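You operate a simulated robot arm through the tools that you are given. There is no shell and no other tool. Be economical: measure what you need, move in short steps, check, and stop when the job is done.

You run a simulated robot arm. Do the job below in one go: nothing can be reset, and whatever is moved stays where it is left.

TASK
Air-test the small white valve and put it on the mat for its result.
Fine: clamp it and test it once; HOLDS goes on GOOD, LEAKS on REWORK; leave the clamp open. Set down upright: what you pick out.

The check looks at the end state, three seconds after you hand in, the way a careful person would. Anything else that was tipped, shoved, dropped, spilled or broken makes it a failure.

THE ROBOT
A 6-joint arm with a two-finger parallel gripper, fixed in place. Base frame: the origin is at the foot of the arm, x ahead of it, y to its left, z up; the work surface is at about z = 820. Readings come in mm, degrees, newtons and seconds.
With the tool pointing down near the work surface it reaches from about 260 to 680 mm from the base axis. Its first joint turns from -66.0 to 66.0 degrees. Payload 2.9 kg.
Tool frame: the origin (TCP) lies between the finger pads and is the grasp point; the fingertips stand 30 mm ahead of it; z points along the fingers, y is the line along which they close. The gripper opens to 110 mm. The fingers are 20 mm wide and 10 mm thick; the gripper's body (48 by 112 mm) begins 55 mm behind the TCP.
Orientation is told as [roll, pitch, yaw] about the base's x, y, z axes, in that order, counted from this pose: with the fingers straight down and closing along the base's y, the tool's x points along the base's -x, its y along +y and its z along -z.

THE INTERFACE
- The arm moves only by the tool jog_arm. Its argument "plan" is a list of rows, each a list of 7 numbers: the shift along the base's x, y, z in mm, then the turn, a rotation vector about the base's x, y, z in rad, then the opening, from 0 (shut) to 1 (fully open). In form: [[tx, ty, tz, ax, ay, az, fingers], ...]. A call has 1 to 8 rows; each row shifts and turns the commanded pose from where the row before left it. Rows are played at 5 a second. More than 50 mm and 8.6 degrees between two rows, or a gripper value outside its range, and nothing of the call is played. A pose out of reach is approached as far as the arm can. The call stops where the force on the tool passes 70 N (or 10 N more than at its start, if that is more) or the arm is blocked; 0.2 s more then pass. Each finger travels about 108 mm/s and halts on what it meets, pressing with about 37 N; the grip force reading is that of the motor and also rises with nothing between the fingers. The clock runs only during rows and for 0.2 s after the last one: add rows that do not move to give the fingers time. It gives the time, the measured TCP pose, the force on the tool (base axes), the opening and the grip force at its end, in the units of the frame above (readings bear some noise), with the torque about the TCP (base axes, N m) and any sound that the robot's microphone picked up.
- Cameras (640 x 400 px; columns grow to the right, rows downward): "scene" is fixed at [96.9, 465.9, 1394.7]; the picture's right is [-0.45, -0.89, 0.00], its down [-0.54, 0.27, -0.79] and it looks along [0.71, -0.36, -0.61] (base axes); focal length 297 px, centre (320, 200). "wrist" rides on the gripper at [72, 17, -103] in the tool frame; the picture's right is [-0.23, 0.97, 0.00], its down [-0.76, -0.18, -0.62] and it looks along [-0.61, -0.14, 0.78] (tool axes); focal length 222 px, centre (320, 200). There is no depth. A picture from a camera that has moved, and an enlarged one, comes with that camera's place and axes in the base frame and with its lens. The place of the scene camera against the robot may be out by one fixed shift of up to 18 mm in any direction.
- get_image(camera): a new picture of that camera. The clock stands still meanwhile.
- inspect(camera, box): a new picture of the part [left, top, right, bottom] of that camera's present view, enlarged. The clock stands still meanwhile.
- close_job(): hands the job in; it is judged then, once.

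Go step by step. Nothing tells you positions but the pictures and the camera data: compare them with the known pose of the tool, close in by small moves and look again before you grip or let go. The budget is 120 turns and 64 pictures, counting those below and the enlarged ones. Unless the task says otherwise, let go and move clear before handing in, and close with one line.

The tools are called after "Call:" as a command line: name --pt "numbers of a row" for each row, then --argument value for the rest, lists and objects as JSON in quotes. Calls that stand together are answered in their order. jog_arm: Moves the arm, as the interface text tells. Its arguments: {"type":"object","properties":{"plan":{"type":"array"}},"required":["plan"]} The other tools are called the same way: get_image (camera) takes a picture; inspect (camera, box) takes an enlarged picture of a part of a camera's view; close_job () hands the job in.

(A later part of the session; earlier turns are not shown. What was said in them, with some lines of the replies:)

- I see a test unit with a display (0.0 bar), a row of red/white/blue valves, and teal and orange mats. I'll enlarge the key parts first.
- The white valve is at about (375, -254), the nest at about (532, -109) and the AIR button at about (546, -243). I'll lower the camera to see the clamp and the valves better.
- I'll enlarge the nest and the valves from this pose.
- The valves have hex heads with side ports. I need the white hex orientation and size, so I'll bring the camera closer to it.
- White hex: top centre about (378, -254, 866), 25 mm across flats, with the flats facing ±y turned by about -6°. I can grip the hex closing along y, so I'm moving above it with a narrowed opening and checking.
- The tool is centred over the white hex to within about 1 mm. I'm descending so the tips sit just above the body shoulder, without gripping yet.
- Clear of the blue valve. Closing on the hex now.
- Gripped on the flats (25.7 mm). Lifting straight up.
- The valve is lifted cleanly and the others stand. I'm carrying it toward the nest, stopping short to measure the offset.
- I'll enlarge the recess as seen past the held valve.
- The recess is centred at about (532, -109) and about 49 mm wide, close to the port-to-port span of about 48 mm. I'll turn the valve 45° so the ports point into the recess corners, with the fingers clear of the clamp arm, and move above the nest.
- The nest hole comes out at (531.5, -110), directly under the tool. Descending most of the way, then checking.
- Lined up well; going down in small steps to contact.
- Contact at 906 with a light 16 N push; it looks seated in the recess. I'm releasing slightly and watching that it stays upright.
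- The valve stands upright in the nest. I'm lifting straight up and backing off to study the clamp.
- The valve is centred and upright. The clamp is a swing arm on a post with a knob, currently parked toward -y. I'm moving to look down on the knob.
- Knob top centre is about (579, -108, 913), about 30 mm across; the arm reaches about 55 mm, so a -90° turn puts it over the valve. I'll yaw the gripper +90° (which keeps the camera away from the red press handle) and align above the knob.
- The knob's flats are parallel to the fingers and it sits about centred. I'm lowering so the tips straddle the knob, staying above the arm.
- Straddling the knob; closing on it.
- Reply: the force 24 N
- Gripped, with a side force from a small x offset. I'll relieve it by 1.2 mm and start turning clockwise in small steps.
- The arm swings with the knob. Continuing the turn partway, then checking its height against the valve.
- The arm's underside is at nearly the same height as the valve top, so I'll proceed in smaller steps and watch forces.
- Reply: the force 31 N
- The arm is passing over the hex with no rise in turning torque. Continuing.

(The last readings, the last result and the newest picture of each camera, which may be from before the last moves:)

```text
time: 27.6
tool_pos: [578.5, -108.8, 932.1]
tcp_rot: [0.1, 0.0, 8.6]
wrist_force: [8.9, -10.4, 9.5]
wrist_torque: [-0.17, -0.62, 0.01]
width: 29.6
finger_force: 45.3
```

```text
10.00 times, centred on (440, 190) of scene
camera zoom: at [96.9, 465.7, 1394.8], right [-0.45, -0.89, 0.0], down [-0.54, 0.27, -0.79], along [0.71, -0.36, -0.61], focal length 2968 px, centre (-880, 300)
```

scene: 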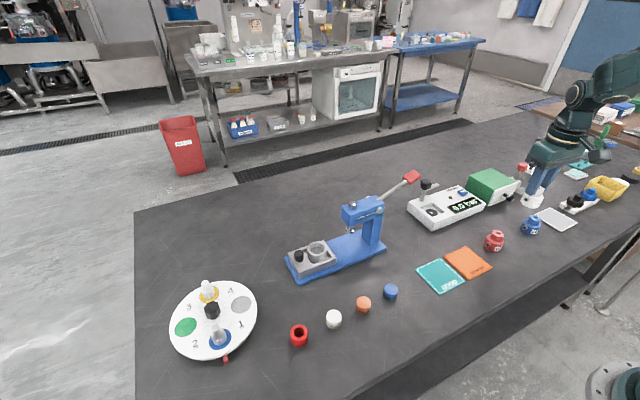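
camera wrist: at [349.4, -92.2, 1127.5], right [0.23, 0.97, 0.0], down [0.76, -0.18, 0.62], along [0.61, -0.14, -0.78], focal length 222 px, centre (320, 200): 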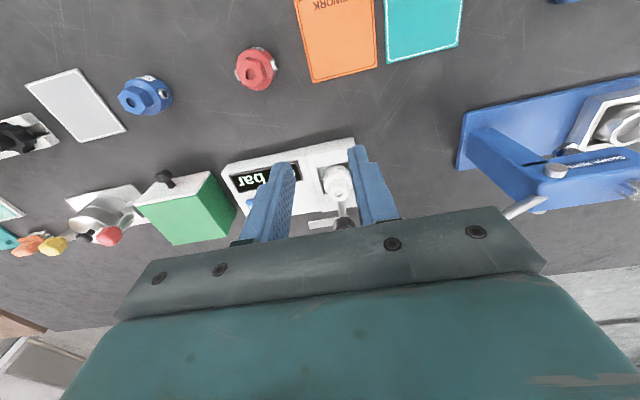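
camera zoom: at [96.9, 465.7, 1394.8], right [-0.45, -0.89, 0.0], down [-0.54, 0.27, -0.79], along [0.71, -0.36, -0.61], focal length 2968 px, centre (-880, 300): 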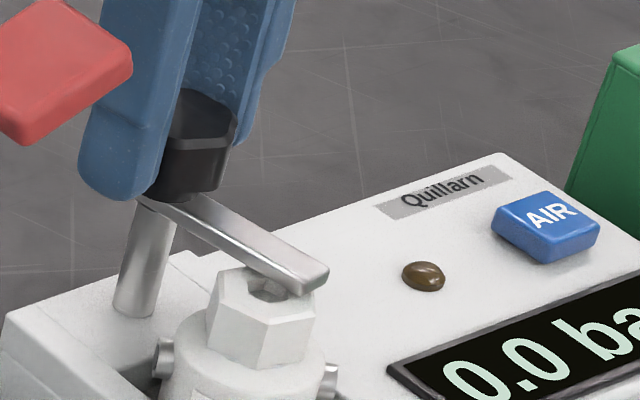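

Call:
jog_arm --pt "0.2 -0.3 0 0 0 -0.07 0.15" --pt "0 0 0 0 0 -0.07 0.15" --pt "0 0 0 0 0 0 0.15"

Call:
inspect --camera "scene" --box '[415, 170, 465, 210]'

Call:
inspect --camera "wrist" --box '[230, 60, 410, 200]'

```text
time: 28.4
tool_pos: [578.2, -110.0, 931.4]
tcp_rot: [0.0, -0.1, 0.5]
wrist_force: [8.4, -12.8, 13.0]
wrist_torque: [-0.24, -0.14, 0.04]
width: 29.7
finger_force: 44.6
```

```text
10.00 times, centred on (440, 190) of scene
camera zoom: at [96.8, 465.7, 1394.8], right [-0.45, -0.89, 0.0], down [-0.54, 0.27, -0.79], along [0.71, -0.36, -0.61], focal length 2968 px, centre (-880, 300)
```

zoom: 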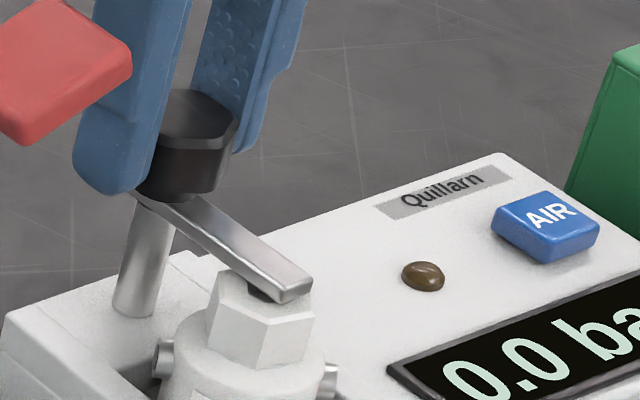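

```text
2.86 times, centred on (320, 130) of wrist
camera zoom: at [505.2, -93.2, 1034.3], right [0.22, 0.98, 0.0], down [0.76, -0.17, 0.62], along [0.61, -0.14, -0.78], focal length 635 px, centre (320, 400)
```

zoom: 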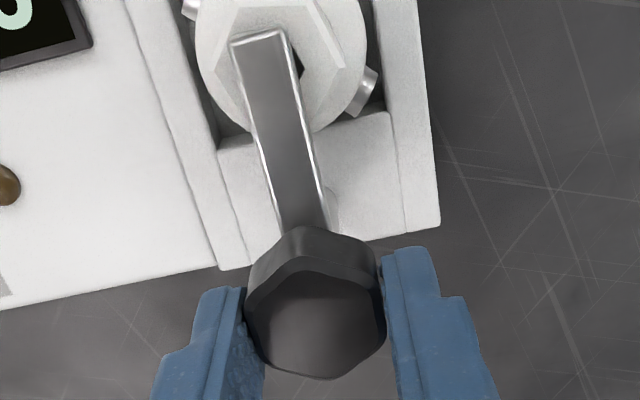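

The arm is nearly over the hex centre. I'll turn a little further to find the end stop.

Call:
jog_arm --pt "0 -0.5 0 0 0 -0.05 0.15" --pt "0 0 0 0 0 -0.05 0.15" --pt "0 0 0 0 0 0 0.15"

Call:
inspect --camera "scene" --box '[415, 170, 465, 210]'

```text
time: 29.2
tool_pos: [577.9, -110.0, 931.4]
tcp_rot: [0.0, 0.0, -5.2]
wrist_force: [4.1, -14.6, 11.3]
wrist_torque: [-0.21, 0.0, 0.23]
width: 29.6
finger_force: 44.7
```

```text
10.00 times, centred on (440, 190) of scene
camera zoom: at [96.7, 465.6, 1394.8], right [-0.45, -0.89, 0.0], down [-0.54, 0.27, -0.79], along [0.71, -0.36, -0.61], focal length 2968 px, centre (-880, 300)
```

zoom: 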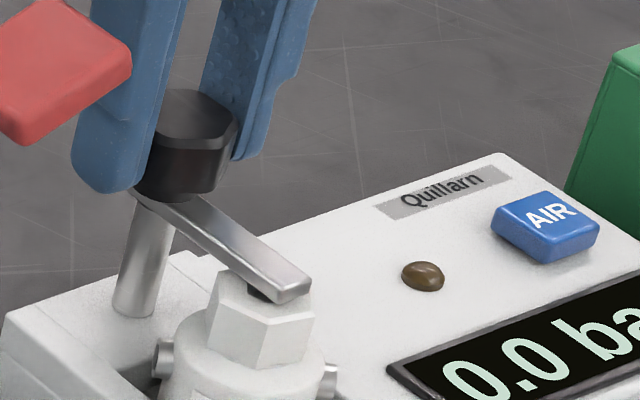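

The turning torque rises and the arm stays put, so the stop is reached and the clamp is shut on the valve. I'm releasing the knob and rising, then moving over the AIR button at about (545, -241).

Call:
jog_arm --pt "0 0 0 0 0 0.04 0.25" --pt "0 0 0 0 0 0 0.42" --pt "0 0 0 0 0 0 0.42" --pt "0 0 25 0 0 0 0.42" --pt "0 0 35 0 0 0 0.42" --pt "0 0 0 0 0 0 0.42"

Call:
jog_arm --pt "-8 -35 0 0 0 0.03 0.3" --pt "-8 -35 0 0 0 0.03 0.15" --pt "-8 -35 0 0 0 0 0" --pt "-9 -26 -20 0 0 0 0" --pt "0 0 -30 0 0 0 0" --pt "0 0 -20 0 0 0 0" --pt "0 0 0 0 0 0 0"

Call:
inspect --camera "scene" --box '[415, 160, 495, 220]'

Call:
inspect --camera "wrist" --box '[240, 70, 420, 210]'

```text
time: 30.6
tool_pos: [578.6, -109.8, 992.9]
tcp_rot: [0.0, 0.1, -2.8]
wrist_force: [-0.3, 0.5, 0.7]
wrist_torque: [0.01, -0.02, 0.02]
width: 46.0
finger_force: 0.0
```

```text
time: 32.2
tool_pos: [543.5, -240.8, 920.8]
tcp_rot: [-0.1, 0.0, 0.6]
wrist_force: [0.7, 0.0, -1.0]
wrist_torque: [0.04, -0.02, 0.01]
width: 0.1
finger_force: 36.6
```

```text
6.67 times, centred on (455, 190) of scene
camera zoom: at [96.9, 465.9, 1394.7], right [-0.45, -0.89, 0.0], down [-0.54, 0.27, -0.79], along [0.71, -0.36, -0.61], focal length 1979 px, centre (-580, 267)
```

zoom: 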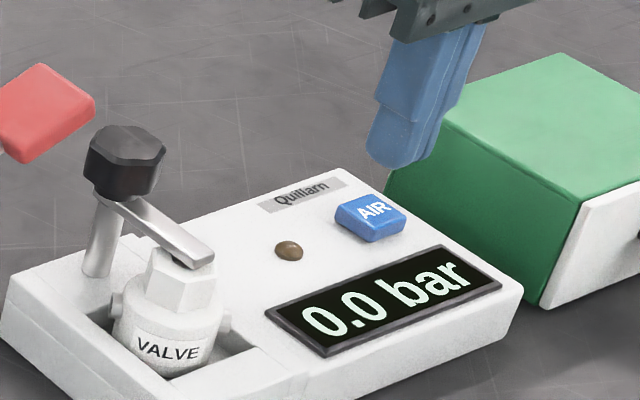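

```text
2.86 times, centred on (330, 140) of wrist
camera zoom: at [470.8, -224.4, 1023.8], right [0.22, 0.98, 0.0], down [0.76, -0.17, 0.62], along [0.61, -0.14, -0.78], focal length 635 px, centre (291, 371)
```

zoom: 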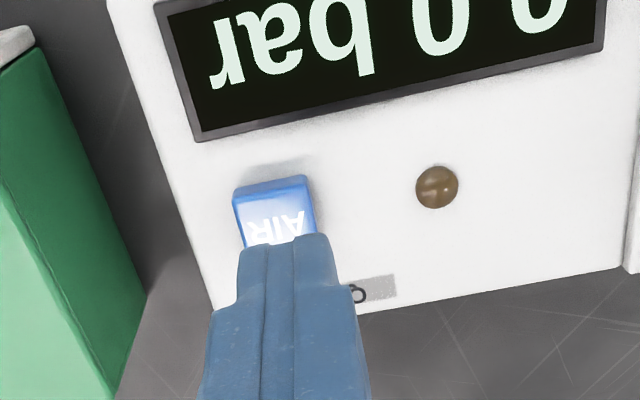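

The clamp pad sits squarely on the hex. The button centre is about 3 mm further to -y; I'm approaching and pressing once in small steps.

Call:
jog_arm --pt "1 -3 -15 0 0 0 0" --pt "0 0 -10 0 0 0 0" --pt "0 0 -3 0 0 0 0" --pt "0 0 0 0 0 0 0"

```text
time: 33.2
tool_pos: [545.2, -242.6, 893.6]
tcp_rot: [0.0, -0.1, 0.6]
wrist_force: [-0.2, -1.0, -0.2]
wrist_torque: [0.01, 0.02, -0.03]
width: 0.1
finger_force: 36.7
```

Call:
jog_arm --pt "0 0 -2 0 0 0 0" --pt "0 0 -2 0 0 0 0" --pt "0 0 -1 0 0 0 0"

```text
time: 34.0
tool_pos: [545.4, -244.1, 888.7]
tcp_rot: [0.0, 0.0, 0.6]
wrist_force: [0.3, 0.4, 0.5]
wrist_torque: [-0.01, 0.03, 0.0]
width: 0.3
finger_force: 36.5
```

Call:
jog_arm --pt "0 0 -1.5 0 0 0 0" --pt "0 0 -1.5 0 0 0 0" --pt "0 0 -1 0 0 0 0"

```text
time: 34.8
tool_pos: [545.6, -244.2, 883.1]
tcp_rot: [0.0, 0.0, 0.5]
wrist_force: [-2.2, 0.2, 2.7]
wrist_torque: [0.02, 0.02, 0.01]
width: 0.1
finger_force: 37.1
heard: click
```

A click was heard. I'm looking at the display before moving.

Call:
inspect --camera "scene" --box '[415, 170, 495, 220]'

```text
8.00 times, centred on (455, 195) of scene
camera zoom: at [96.8, 466.0, 1394.7], right [-0.45, -0.89, 0.0], down [-0.54, 0.27, -0.79], along [0.71, -0.36, -0.61], focal length 2375 px, centre (-760, 240)
```

zoom: 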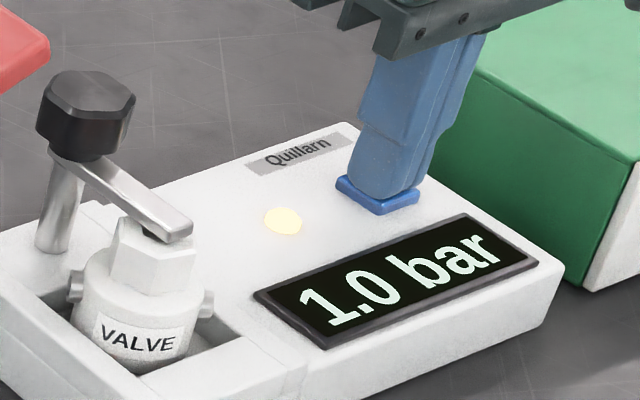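

The test runs: lamp lit, 1.0 bar. I'm lifting off the button and waiting for the result.

Call:
jog_arm --pt "0 0 10 0 0 0 0" --pt "0 0 25 0 0 0 0" --pt "0 0 35 0 0 0 0" --pt "0 0 30 0 0 0 0" --pt "0 0 0 0 0 0 0" --pt "0 0 0 0 0 0 0" --pt "0 0 0 0 0 0 0" --pt "0 0 0 0 0 0 0"

Call:
jog_arm --pt "0 0 0 0 0 0 0" --pt "0 0 0 0 0 0 0" --pt "0 0 0 0 0 0 0" --pt "0 0 0 0 0 0 0" --pt "0 0 0 0 0 0 0" --pt "0 0 0 0 0 0 0" --pt "0 0 0 0 0 0 0" --pt "0 0 0 0 0 0 0"

Call:
inspect --camera "scene" --box '[415, 170, 495, 220]'

```text
time: 36.6
tool_pos: [545.8, -244.0, 984.1]
tcp_rot: [0.0, 0.0, 0.6]
wrist_force: [-0.2, 0.4, 0.5]
wrist_torque: [-0.02, -0.01, 0.02]
width: 0.1
finger_force: 37.6
```

```text
time: 38.4
tool_pos: [545.5, -244.5, 984.8]
tcp_rot: [0.0, 0.0, 0.6]
wrist_force: [0.5, -0.1, 0.3]
wrist_torque: [-0.04, 0.01, 0.05]
width: 0.0
finger_force: 37.1
```

```text
8.00 times, centred on (455, 195) of scene
camera zoom: at [96.9, 466.0, 1394.7], right [-0.45, -0.89, 0.0], down [-0.54, 0.27, -0.79], along [0.71, -0.36, -0.61], focal length 2375 px, centre (-760, 240)
```

zoom: 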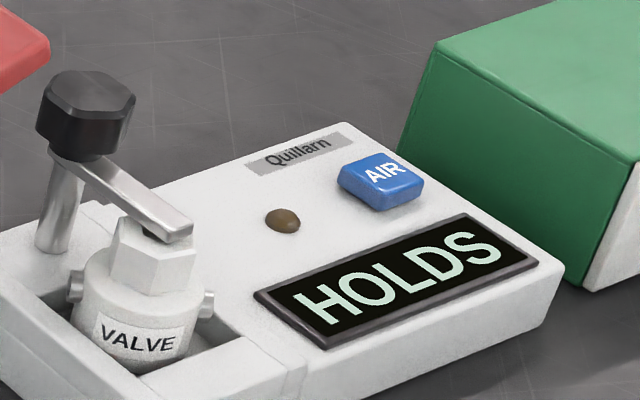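

The result is HOLDS, so the valve goes on GOOD. I'm returning to the knob to open the clamp.

Call:
jog_arm --pt "8 35 3 0 0 -0.01 0.2" --pt "8 35 2 0 0 0 0.45" --pt "8 35 0 0 0 0 0.45" --pt "8 29.5 0 0 0 0 0.45" --pt "0 0 -25 0 0 0 0.45" --pt "0 0 0 0 0 0 0.45"

Call:
inspect --camera "wrist" --box '[230, 70, 410, 210]'

```text
time: 39.8
tool_pos: [579.0, -107.8, 964.5]
tcp_rot: [0.0, 0.0, 0.0]
wrist_force: [-0.1, -0.6, -0.1]
wrist_torque: [-0.03, 0.02, -0.01]
width: 49.3
finger_force: 0.0
```

```text
2.86 times, centred on (320, 140) of wrist
camera zoom: at [505.2, -91.8, 1066.5], right [0.23, 0.97, 0.0], down [0.76, -0.18, 0.62], along [0.61, -0.14, -0.78], focal length 635 px, centre (320, 371)
```

zoom: 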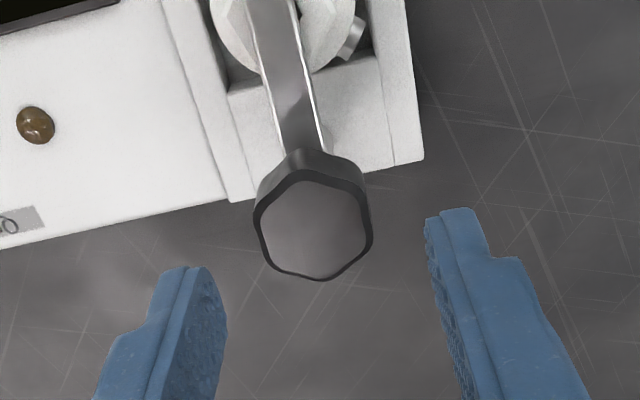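

The knob sits about 2–3 mm to -y of the grip centre; correcting, lowering and gripping.

Call:
jog_arm --pt "-1 -2.5 -15 0 0 0 0.45" --pt "0 0 -18 0 0 0 0.45" --pt "0 0 0 0 0 0 0.35" --pt "0 0 0 0 0 0 0.25" --pt "0 0 0 0 0 0 0.15" --pt "0 0 0 0 0 0 0.15"

```text
time: 41.2
tool_pos: [576.8, -110.3, 931.2]
tcp_rot: [0.0, -0.1, 0.4]
wrist_force: [-0.8, 15.6, 0.1]
wrist_torque: [0.27, -0.34, 0.06]
width: 29.5
finger_force: 45.3
```

Call:
jog_arm --pt "0.5 0.7 0 0 0 0.08 0.15" --pt "0 0 0 0 0 0.1 0.15" --pt "0 0 0 0 0 0.1 0.15" --pt "0 0 0 0 0 0.1 0.15" --pt "0 0 0 0 0 0 0.15"

```text
time: 42.4
tool_pos: [576.8, -109.3, 932.0]
tcp_rot: [0.1, 0.1, 22.2]
wrist_force: [-8.0, 21.9, 3.9]
wrist_torque: [0.36, 0.14, -0.03]
width: 29.7
finger_force: 44.9
```

Call:
jog_arm --pt "-0.4 0.9 0 0 0 0.1 0.15" --pt "0 0 0 0 0 0.1 0.15" --pt "0 0 0 0 0 0.1 0.15" --pt "0 0 0 0 0 0.1 0.15" --pt "0 0 0 0 0 0 0.15"

```text
time: 43.6
tool_pos: [576.2, -107.0, 931.4]
tcp_rot: [0.2, 0.0, 45.0]
wrist_force: [-12.2, 23.8, 2.6]
wrist_torque: [0.13, 0.36, -0.06]
width: 29.6
finger_force: 44.6
```

Call:
jog_arm --pt "-0.6 0.7 0 0 0 0.1 0.15" --pt "0 0 0 0 0 0.1 0.15" --pt "0 0 0 0 0 0.1 0.15" --pt "0 0 0 0 0 0.1 0.15" --pt "0 0 0 0 0 0 0.15"

```text
time: 44.8
tool_pos: [576.5, -108.9, 932.2]
tcp_rot: [0.0, 0.0, 68.0]
wrist_force: [-9.0, 23.1, -1.1]
wrist_torque: [0.0, 0.25, -0.02]
width: 29.4
finger_force: 44.7
```

Call:
jog_arm --pt "0 -0.5 0 0 0 0.1 0.15" --pt "0 0 0 0 0 0.1 0.15" --pt "0 0 0 0 0 0.1 0.15" --pt "0 0 0 0 0 0.1 0.15" --pt "0 0 0 0 0 0 0.15"

Call:
inspect --camera "scene" --box '[405, 160, 485, 220]'

```text
time: 46.0
tool_pos: [576.2, -108.1, 931.6]
tcp_rot: [0.3, -0.1, 90.8]
wrist_force: [-17.3, 24.0, 0.0]
wrist_torque: [0.27, 0.17, -0.1]
width: 29.9
finger_force: 44.6
```

```text
6.67 times, centred on (445, 190) of scene
camera zoom: at [96.4, 466.5, 1394.5], right [-0.45, -0.89, 0.0], down [-0.54, 0.27, -0.79], along [0.71, -0.36, -0.61], focal length 1979 px, centre (-513, 267)
```

zoom: 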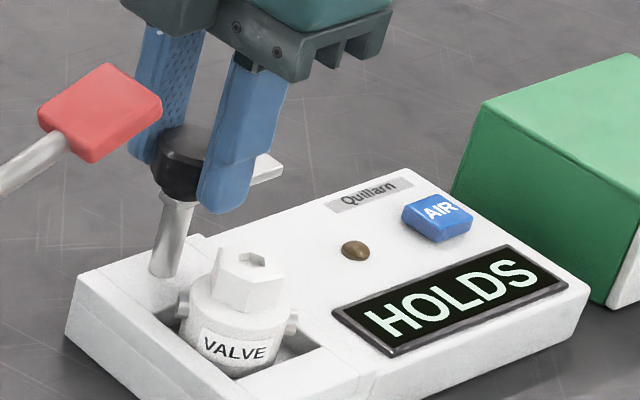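

The clamp arm is parked open again and the valve is still upright. I'm releasing the knob, rising, and going over the valve at yaw 15° (another flat pair).

Call:
jog_arm --pt "0 0 0 0 0 0 0.25" --pt "0 0 0 0 0 0 0.42" --pt "0 0 0 0 0 0 0.42" --pt "0 0 25 0 0 0 0.42" --pt "0 0 35 0 0 0 0.42" --pt "0 0 25 0 0 0 0.42" --pt "0 0 0 0 0 0 0.42"

Call:
jog_arm --pt "0 0 0 0 0 -0.132 0.38" --pt "0 0 0 0 0 -0.132 0.38" --pt "0 0 0 0 0 -0.132 0.38" --pt "0 0 0 0 0 -0.132 0.38" --pt "0 0 0 0 0 -0.132 0.38" --pt "0 0 0 0 0 -0.132 0.38" --pt "0 0 0 0 0 -0.132 0.38" --pt "0 0 0 0 0 -0.132 0.38"

Call:
jog_arm --pt "-15 0 0 0 0 -0.13 0.38" --pt "-15 0 0 0 0 -0.13 0.38" --pt "-15 -1 0 0 0 0 0.38" --pt "0 0 -25 0 0 0 0.38" --pt "0 0 -30 0 0 0 0.38" --pt "0 0 0 0 0 0 0.38"

Call:
inspect --camera "wrist" --box '[230, 70, 410, 210]'

```text
time: 47.6
tool_pos: [576.9, -110.8, 1016.9]
tcp_rot: [0.0, -0.1, 90.6]
wrist_force: [0.2, -0.8, -0.3]
wrist_torque: [0.02, 0.0, -0.03]
width: 46.0
finger_force: 0.1
```

```text
time: 49.4
tool_pos: [575.7, -109.9, 1016.9]
tcp_rot: [0.0, 0.0, 29.9]
wrist_force: [-0.2, 0.3, 1.3]
wrist_torque: [-0.01, 0.01, 0.06]
width: 41.8
finger_force: 0.1
```

```text
time: 50.8
tool_pos: [531.6, -110.8, 962.5]
tcp_rot: [0.0, 0.0, 15.2]
wrist_force: [0.1, -0.3, -0.7]
wrist_torque: [-0.01, 0.06, -0.03]
width: 41.7
finger_force: 0.1
```

```text
2.86 times, centred on (320, 140) of wrist
camera zoom: at [456.8, -112.8, 1063.7], right [-0.04, 1.0, 0.0], down [0.78, 0.03, 0.62], along [0.62, 0.02, -0.78], focal length 635 px, centre (320, 371)
```

zoom: 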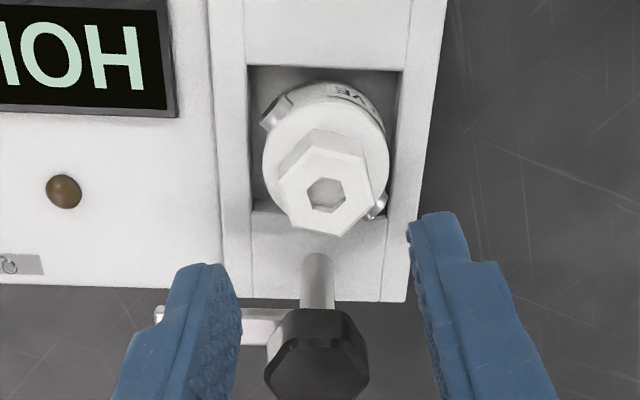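

The hex is centred and the flats are aligned. Descending to the same grip height as before.

Call:
jog_arm --pt "0.2 0.7 -25 0 0 0 0.38" --pt "0 0 -20 0 0 0 0.38" --pt "0 0 -11.5 0 0 0 0.38" --pt "0 0 0 0 0 0 0.38"

Call:
jog_arm --pt "0 0 0 0 0 0 0.28" --pt "0 0 0 0 0 0 0.2" --pt "0 0 0 0 0 0 0.12" --pt "0 0 0 0 0 0 0.1"

```text
time: 51.8
tool_pos: [531.7, -109.4, 905.0]
tcp_rot: [0.0, 0.0, 15.2]
wrist_force: [-1.2, -0.1, -0.8]
wrist_torque: [0.03, -0.01, -0.02]
width: 41.8
finger_force: 0.1
```

```text
time: 52.8
tool_pos: [530.4, -110.0, 904.9]
tcp_rot: [0.1, 0.0, 15.1]
wrist_force: [-0.3, -0.6, -0.7]
wrist_torque: [-0.01, -0.02, 0.01]
width: 24.9
finger_force: 37.3
```

Gripped (25 mm). I'm lifting, drawing back along -x first (away from the press), then over to the GOOD mat at about (365, 16).

Call:
jog_arm --pt "0 0 12 0 0 0 0.1" --pt "0 0 25 0 0 0 0.1" --pt "0 0 30 0 0 0 0.1" --pt "0 0 25 0 0 0 0.1" --pt "-30 0 0 0 0 0 0.1" --pt "-35 0 0 0 0 0 0.1" --pt "-35 0 0 0 0 0 0.1" --pt "0 0 0 0 0 0 0.1"

Call:
jog_arm --pt "-25 20 0 0 0 -0.1 0.1" --pt "-20 30 0 0 0 -0.1 0.1" --pt "-15 35 -5 0 0 -0.06 0.1" --pt "-6 30 -15 0 0 0 0.1" --pt "0 11 -20 0 0 0 0.1" --pt "0 0 0 0 0 0 0.1"

Call:
get_image --camera "wrist"

Call:
get_image --camera "scene"

```text
time: 54.6
tool_pos: [431.6, -110.1, 996.0]
tcp_rot: [0.0, -0.1, 15.1]
wrist_force: [1.4, -1.0, -0.6]
wrist_torque: [-0.02, 0.0, 0.0]
width: 24.8
finger_force: 36.6
```

```text
time: 56.0
tool_pos: [365.0, 16.0, 957.6]
tcp_rot: [0.0, 0.0, 0.3]
wrist_force: [0.2, -0.4, -1.6]
wrist_torque: [-0.01, 0.02, 0.0]
width: 24.9
finger_force: 36.8
```

```text
9 pictures are left
camera wrist: at [291.8, 33.4, 1059.1], right [0.22, 0.97, 0.0], down [0.76, -0.17, 0.62], along [0.61, -0.14, -0.78], focal length 222 px, centre (320, 200)
```

wrist: 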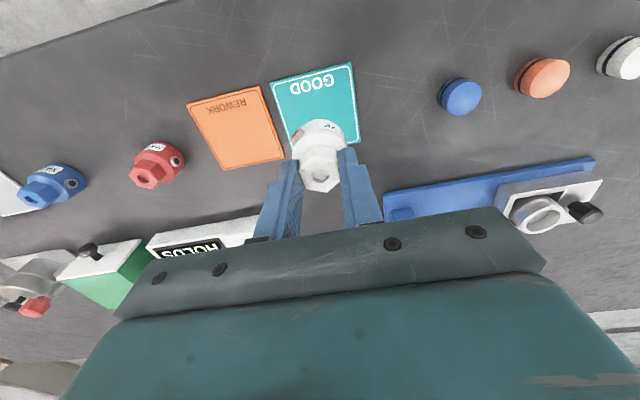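

```text
8 pictures are left
```

scene: 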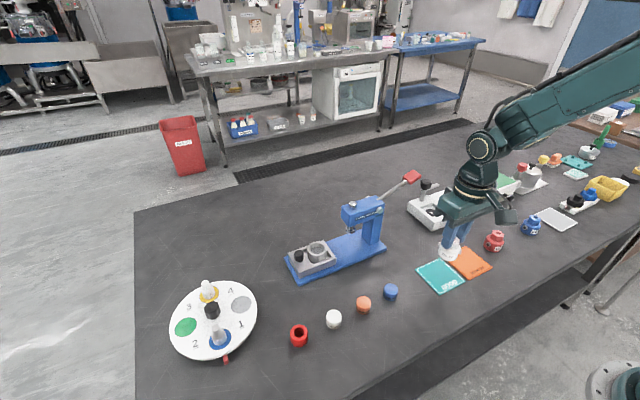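

The mat spans x 326–406 and y -23–53, so its centre (366, 15) is right below. Lowering.

Call:
jog_arm --pt "0.5 -1 -25 0 0 0 0.1" --pt "0 0 -22 0 0 0 0.1" --pt "0 0 -12 0 0 0 0.1" --pt "0 0 -6 0 0 0 0.1" --pt "0 0 0 0 0 0 0.1"

```text
time: 57.2
tool_pos: [364.6, 14.3, 891.5]
tcp_rot: [0.0, 0.0, 0.3]
wrist_force: [0.2, 0.5, -0.5]
wrist_torque: [-0.01, 0.01, 0.01]
width: 24.7
finger_force: 37.6
```

Call:
jog_arm --pt "0 0 -2.5 0 0 0 0.1" --pt "0 0 -1.5 0 0 0 0.1" --pt "0 0 0 0 0 0 0.1"

```text
time: 58.0
tool_pos: [366.0, 15.0, 888.0]
tcp_rot: [0.0, 0.0, 0.2]
wrist_force: [-0.5, -0.2, -0.5]
wrist_torque: [0.03, -0.02, -0.03]
width: 24.8
finger_force: 37.1
```

Call:
jog_arm --pt "0 0 -1.5 0 0 0 0.1" --pt "0 0 -1.5 0 0 0 0.1" --pt "0 0 0 0 0 0 0.1"

Call:
inspect --camera "scene" --box '[410, 235, 490, 295]'

```text
time: 58.8
tool_pos: [365.1, 14.3, 885.4]
tcp_rot: [0.0, -0.1, 0.4]
wrist_force: [-6.5, 0.1, 30.1]
wrist_torque: [-0.01, 0.24, -0.06]
width: 25.0
finger_force: 37.4
```

```text
6.67 times, centred on (450, 265) of scene
camera zoom: at [96.4, 465.9, 1394.8], right [-0.45, -0.89, 0.0], down [-0.54, 0.27, -0.79], along [0.71, -0.36, -0.61], focal length 1979 px, centre (-547, -233)
```

zoom: 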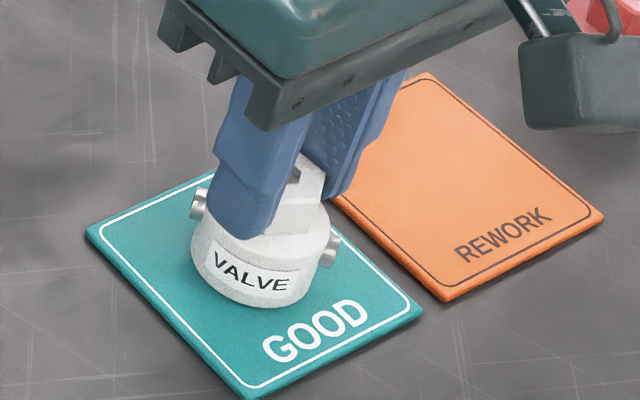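

The valve touches down on GOOD. I'm relieving the push, opening gently and rising.

Call:
jog_arm --pt "0 0 1 0 0 0 0.1" --pt "0 0 0 0 0 0 0.2" --pt "0 0 0 0 0 0 0.28" --pt "0 0 0 0 0 0 0.38" --pt "0 0 0 0 0 0 0.38" --pt "0 0 25 0 0 0 0.38" --pt "0 0 40 0 0 0 0.38" --pt "0 0 40 0 0 0 0.38"

Call:
get_image --camera "scene"

Call:
inspect --camera "scene" --box '[400, 165, 560, 300]'

```text
time: 60.6
tool_pos: [365.9, 14.1, 990.7]
tcp_rot: [-0.1, 0.1, 0.3]
wrist_force: [0.5, 0.6, 0.9]
wrist_torque: [0.0, -0.01, 0.0]
width: 41.9
finger_force: 0.1
```

```text
6 pictures are left
```

scene: 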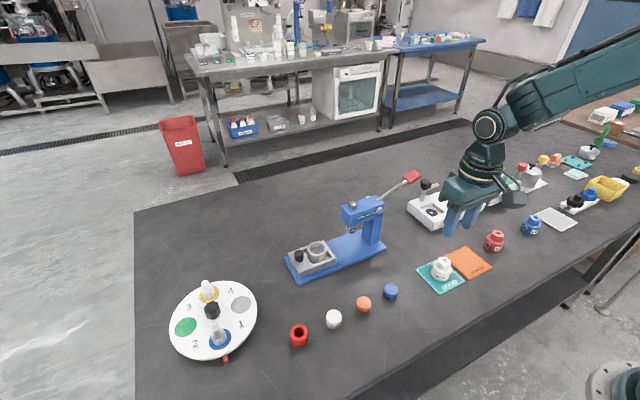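

```text
2.96 times, centred on (480, 232) of scene
camera zoom: at [96.8, 465.9, 1394.7], right [-0.45, -0.89, 0.0], down [-0.54, 0.27, -0.79], along [0.71, -0.36, -0.61], focal length 880 px, centre (-154, 104)
```

zoom: 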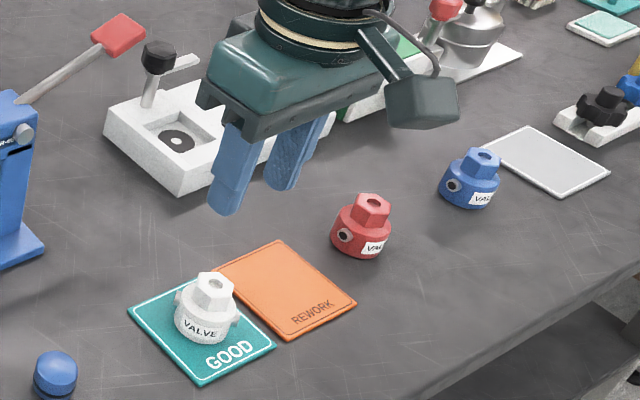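

The white valve stands upright on GOOD, the clamp is open, the arm is clear and nothing else has moved. Handing in.

Call:
close_job

```text
The job is handed in.
```

I clamped the small white valve and air-tested it once. It read HOLDS, and it now stands upright on the GOOD mat with the clamp left open.
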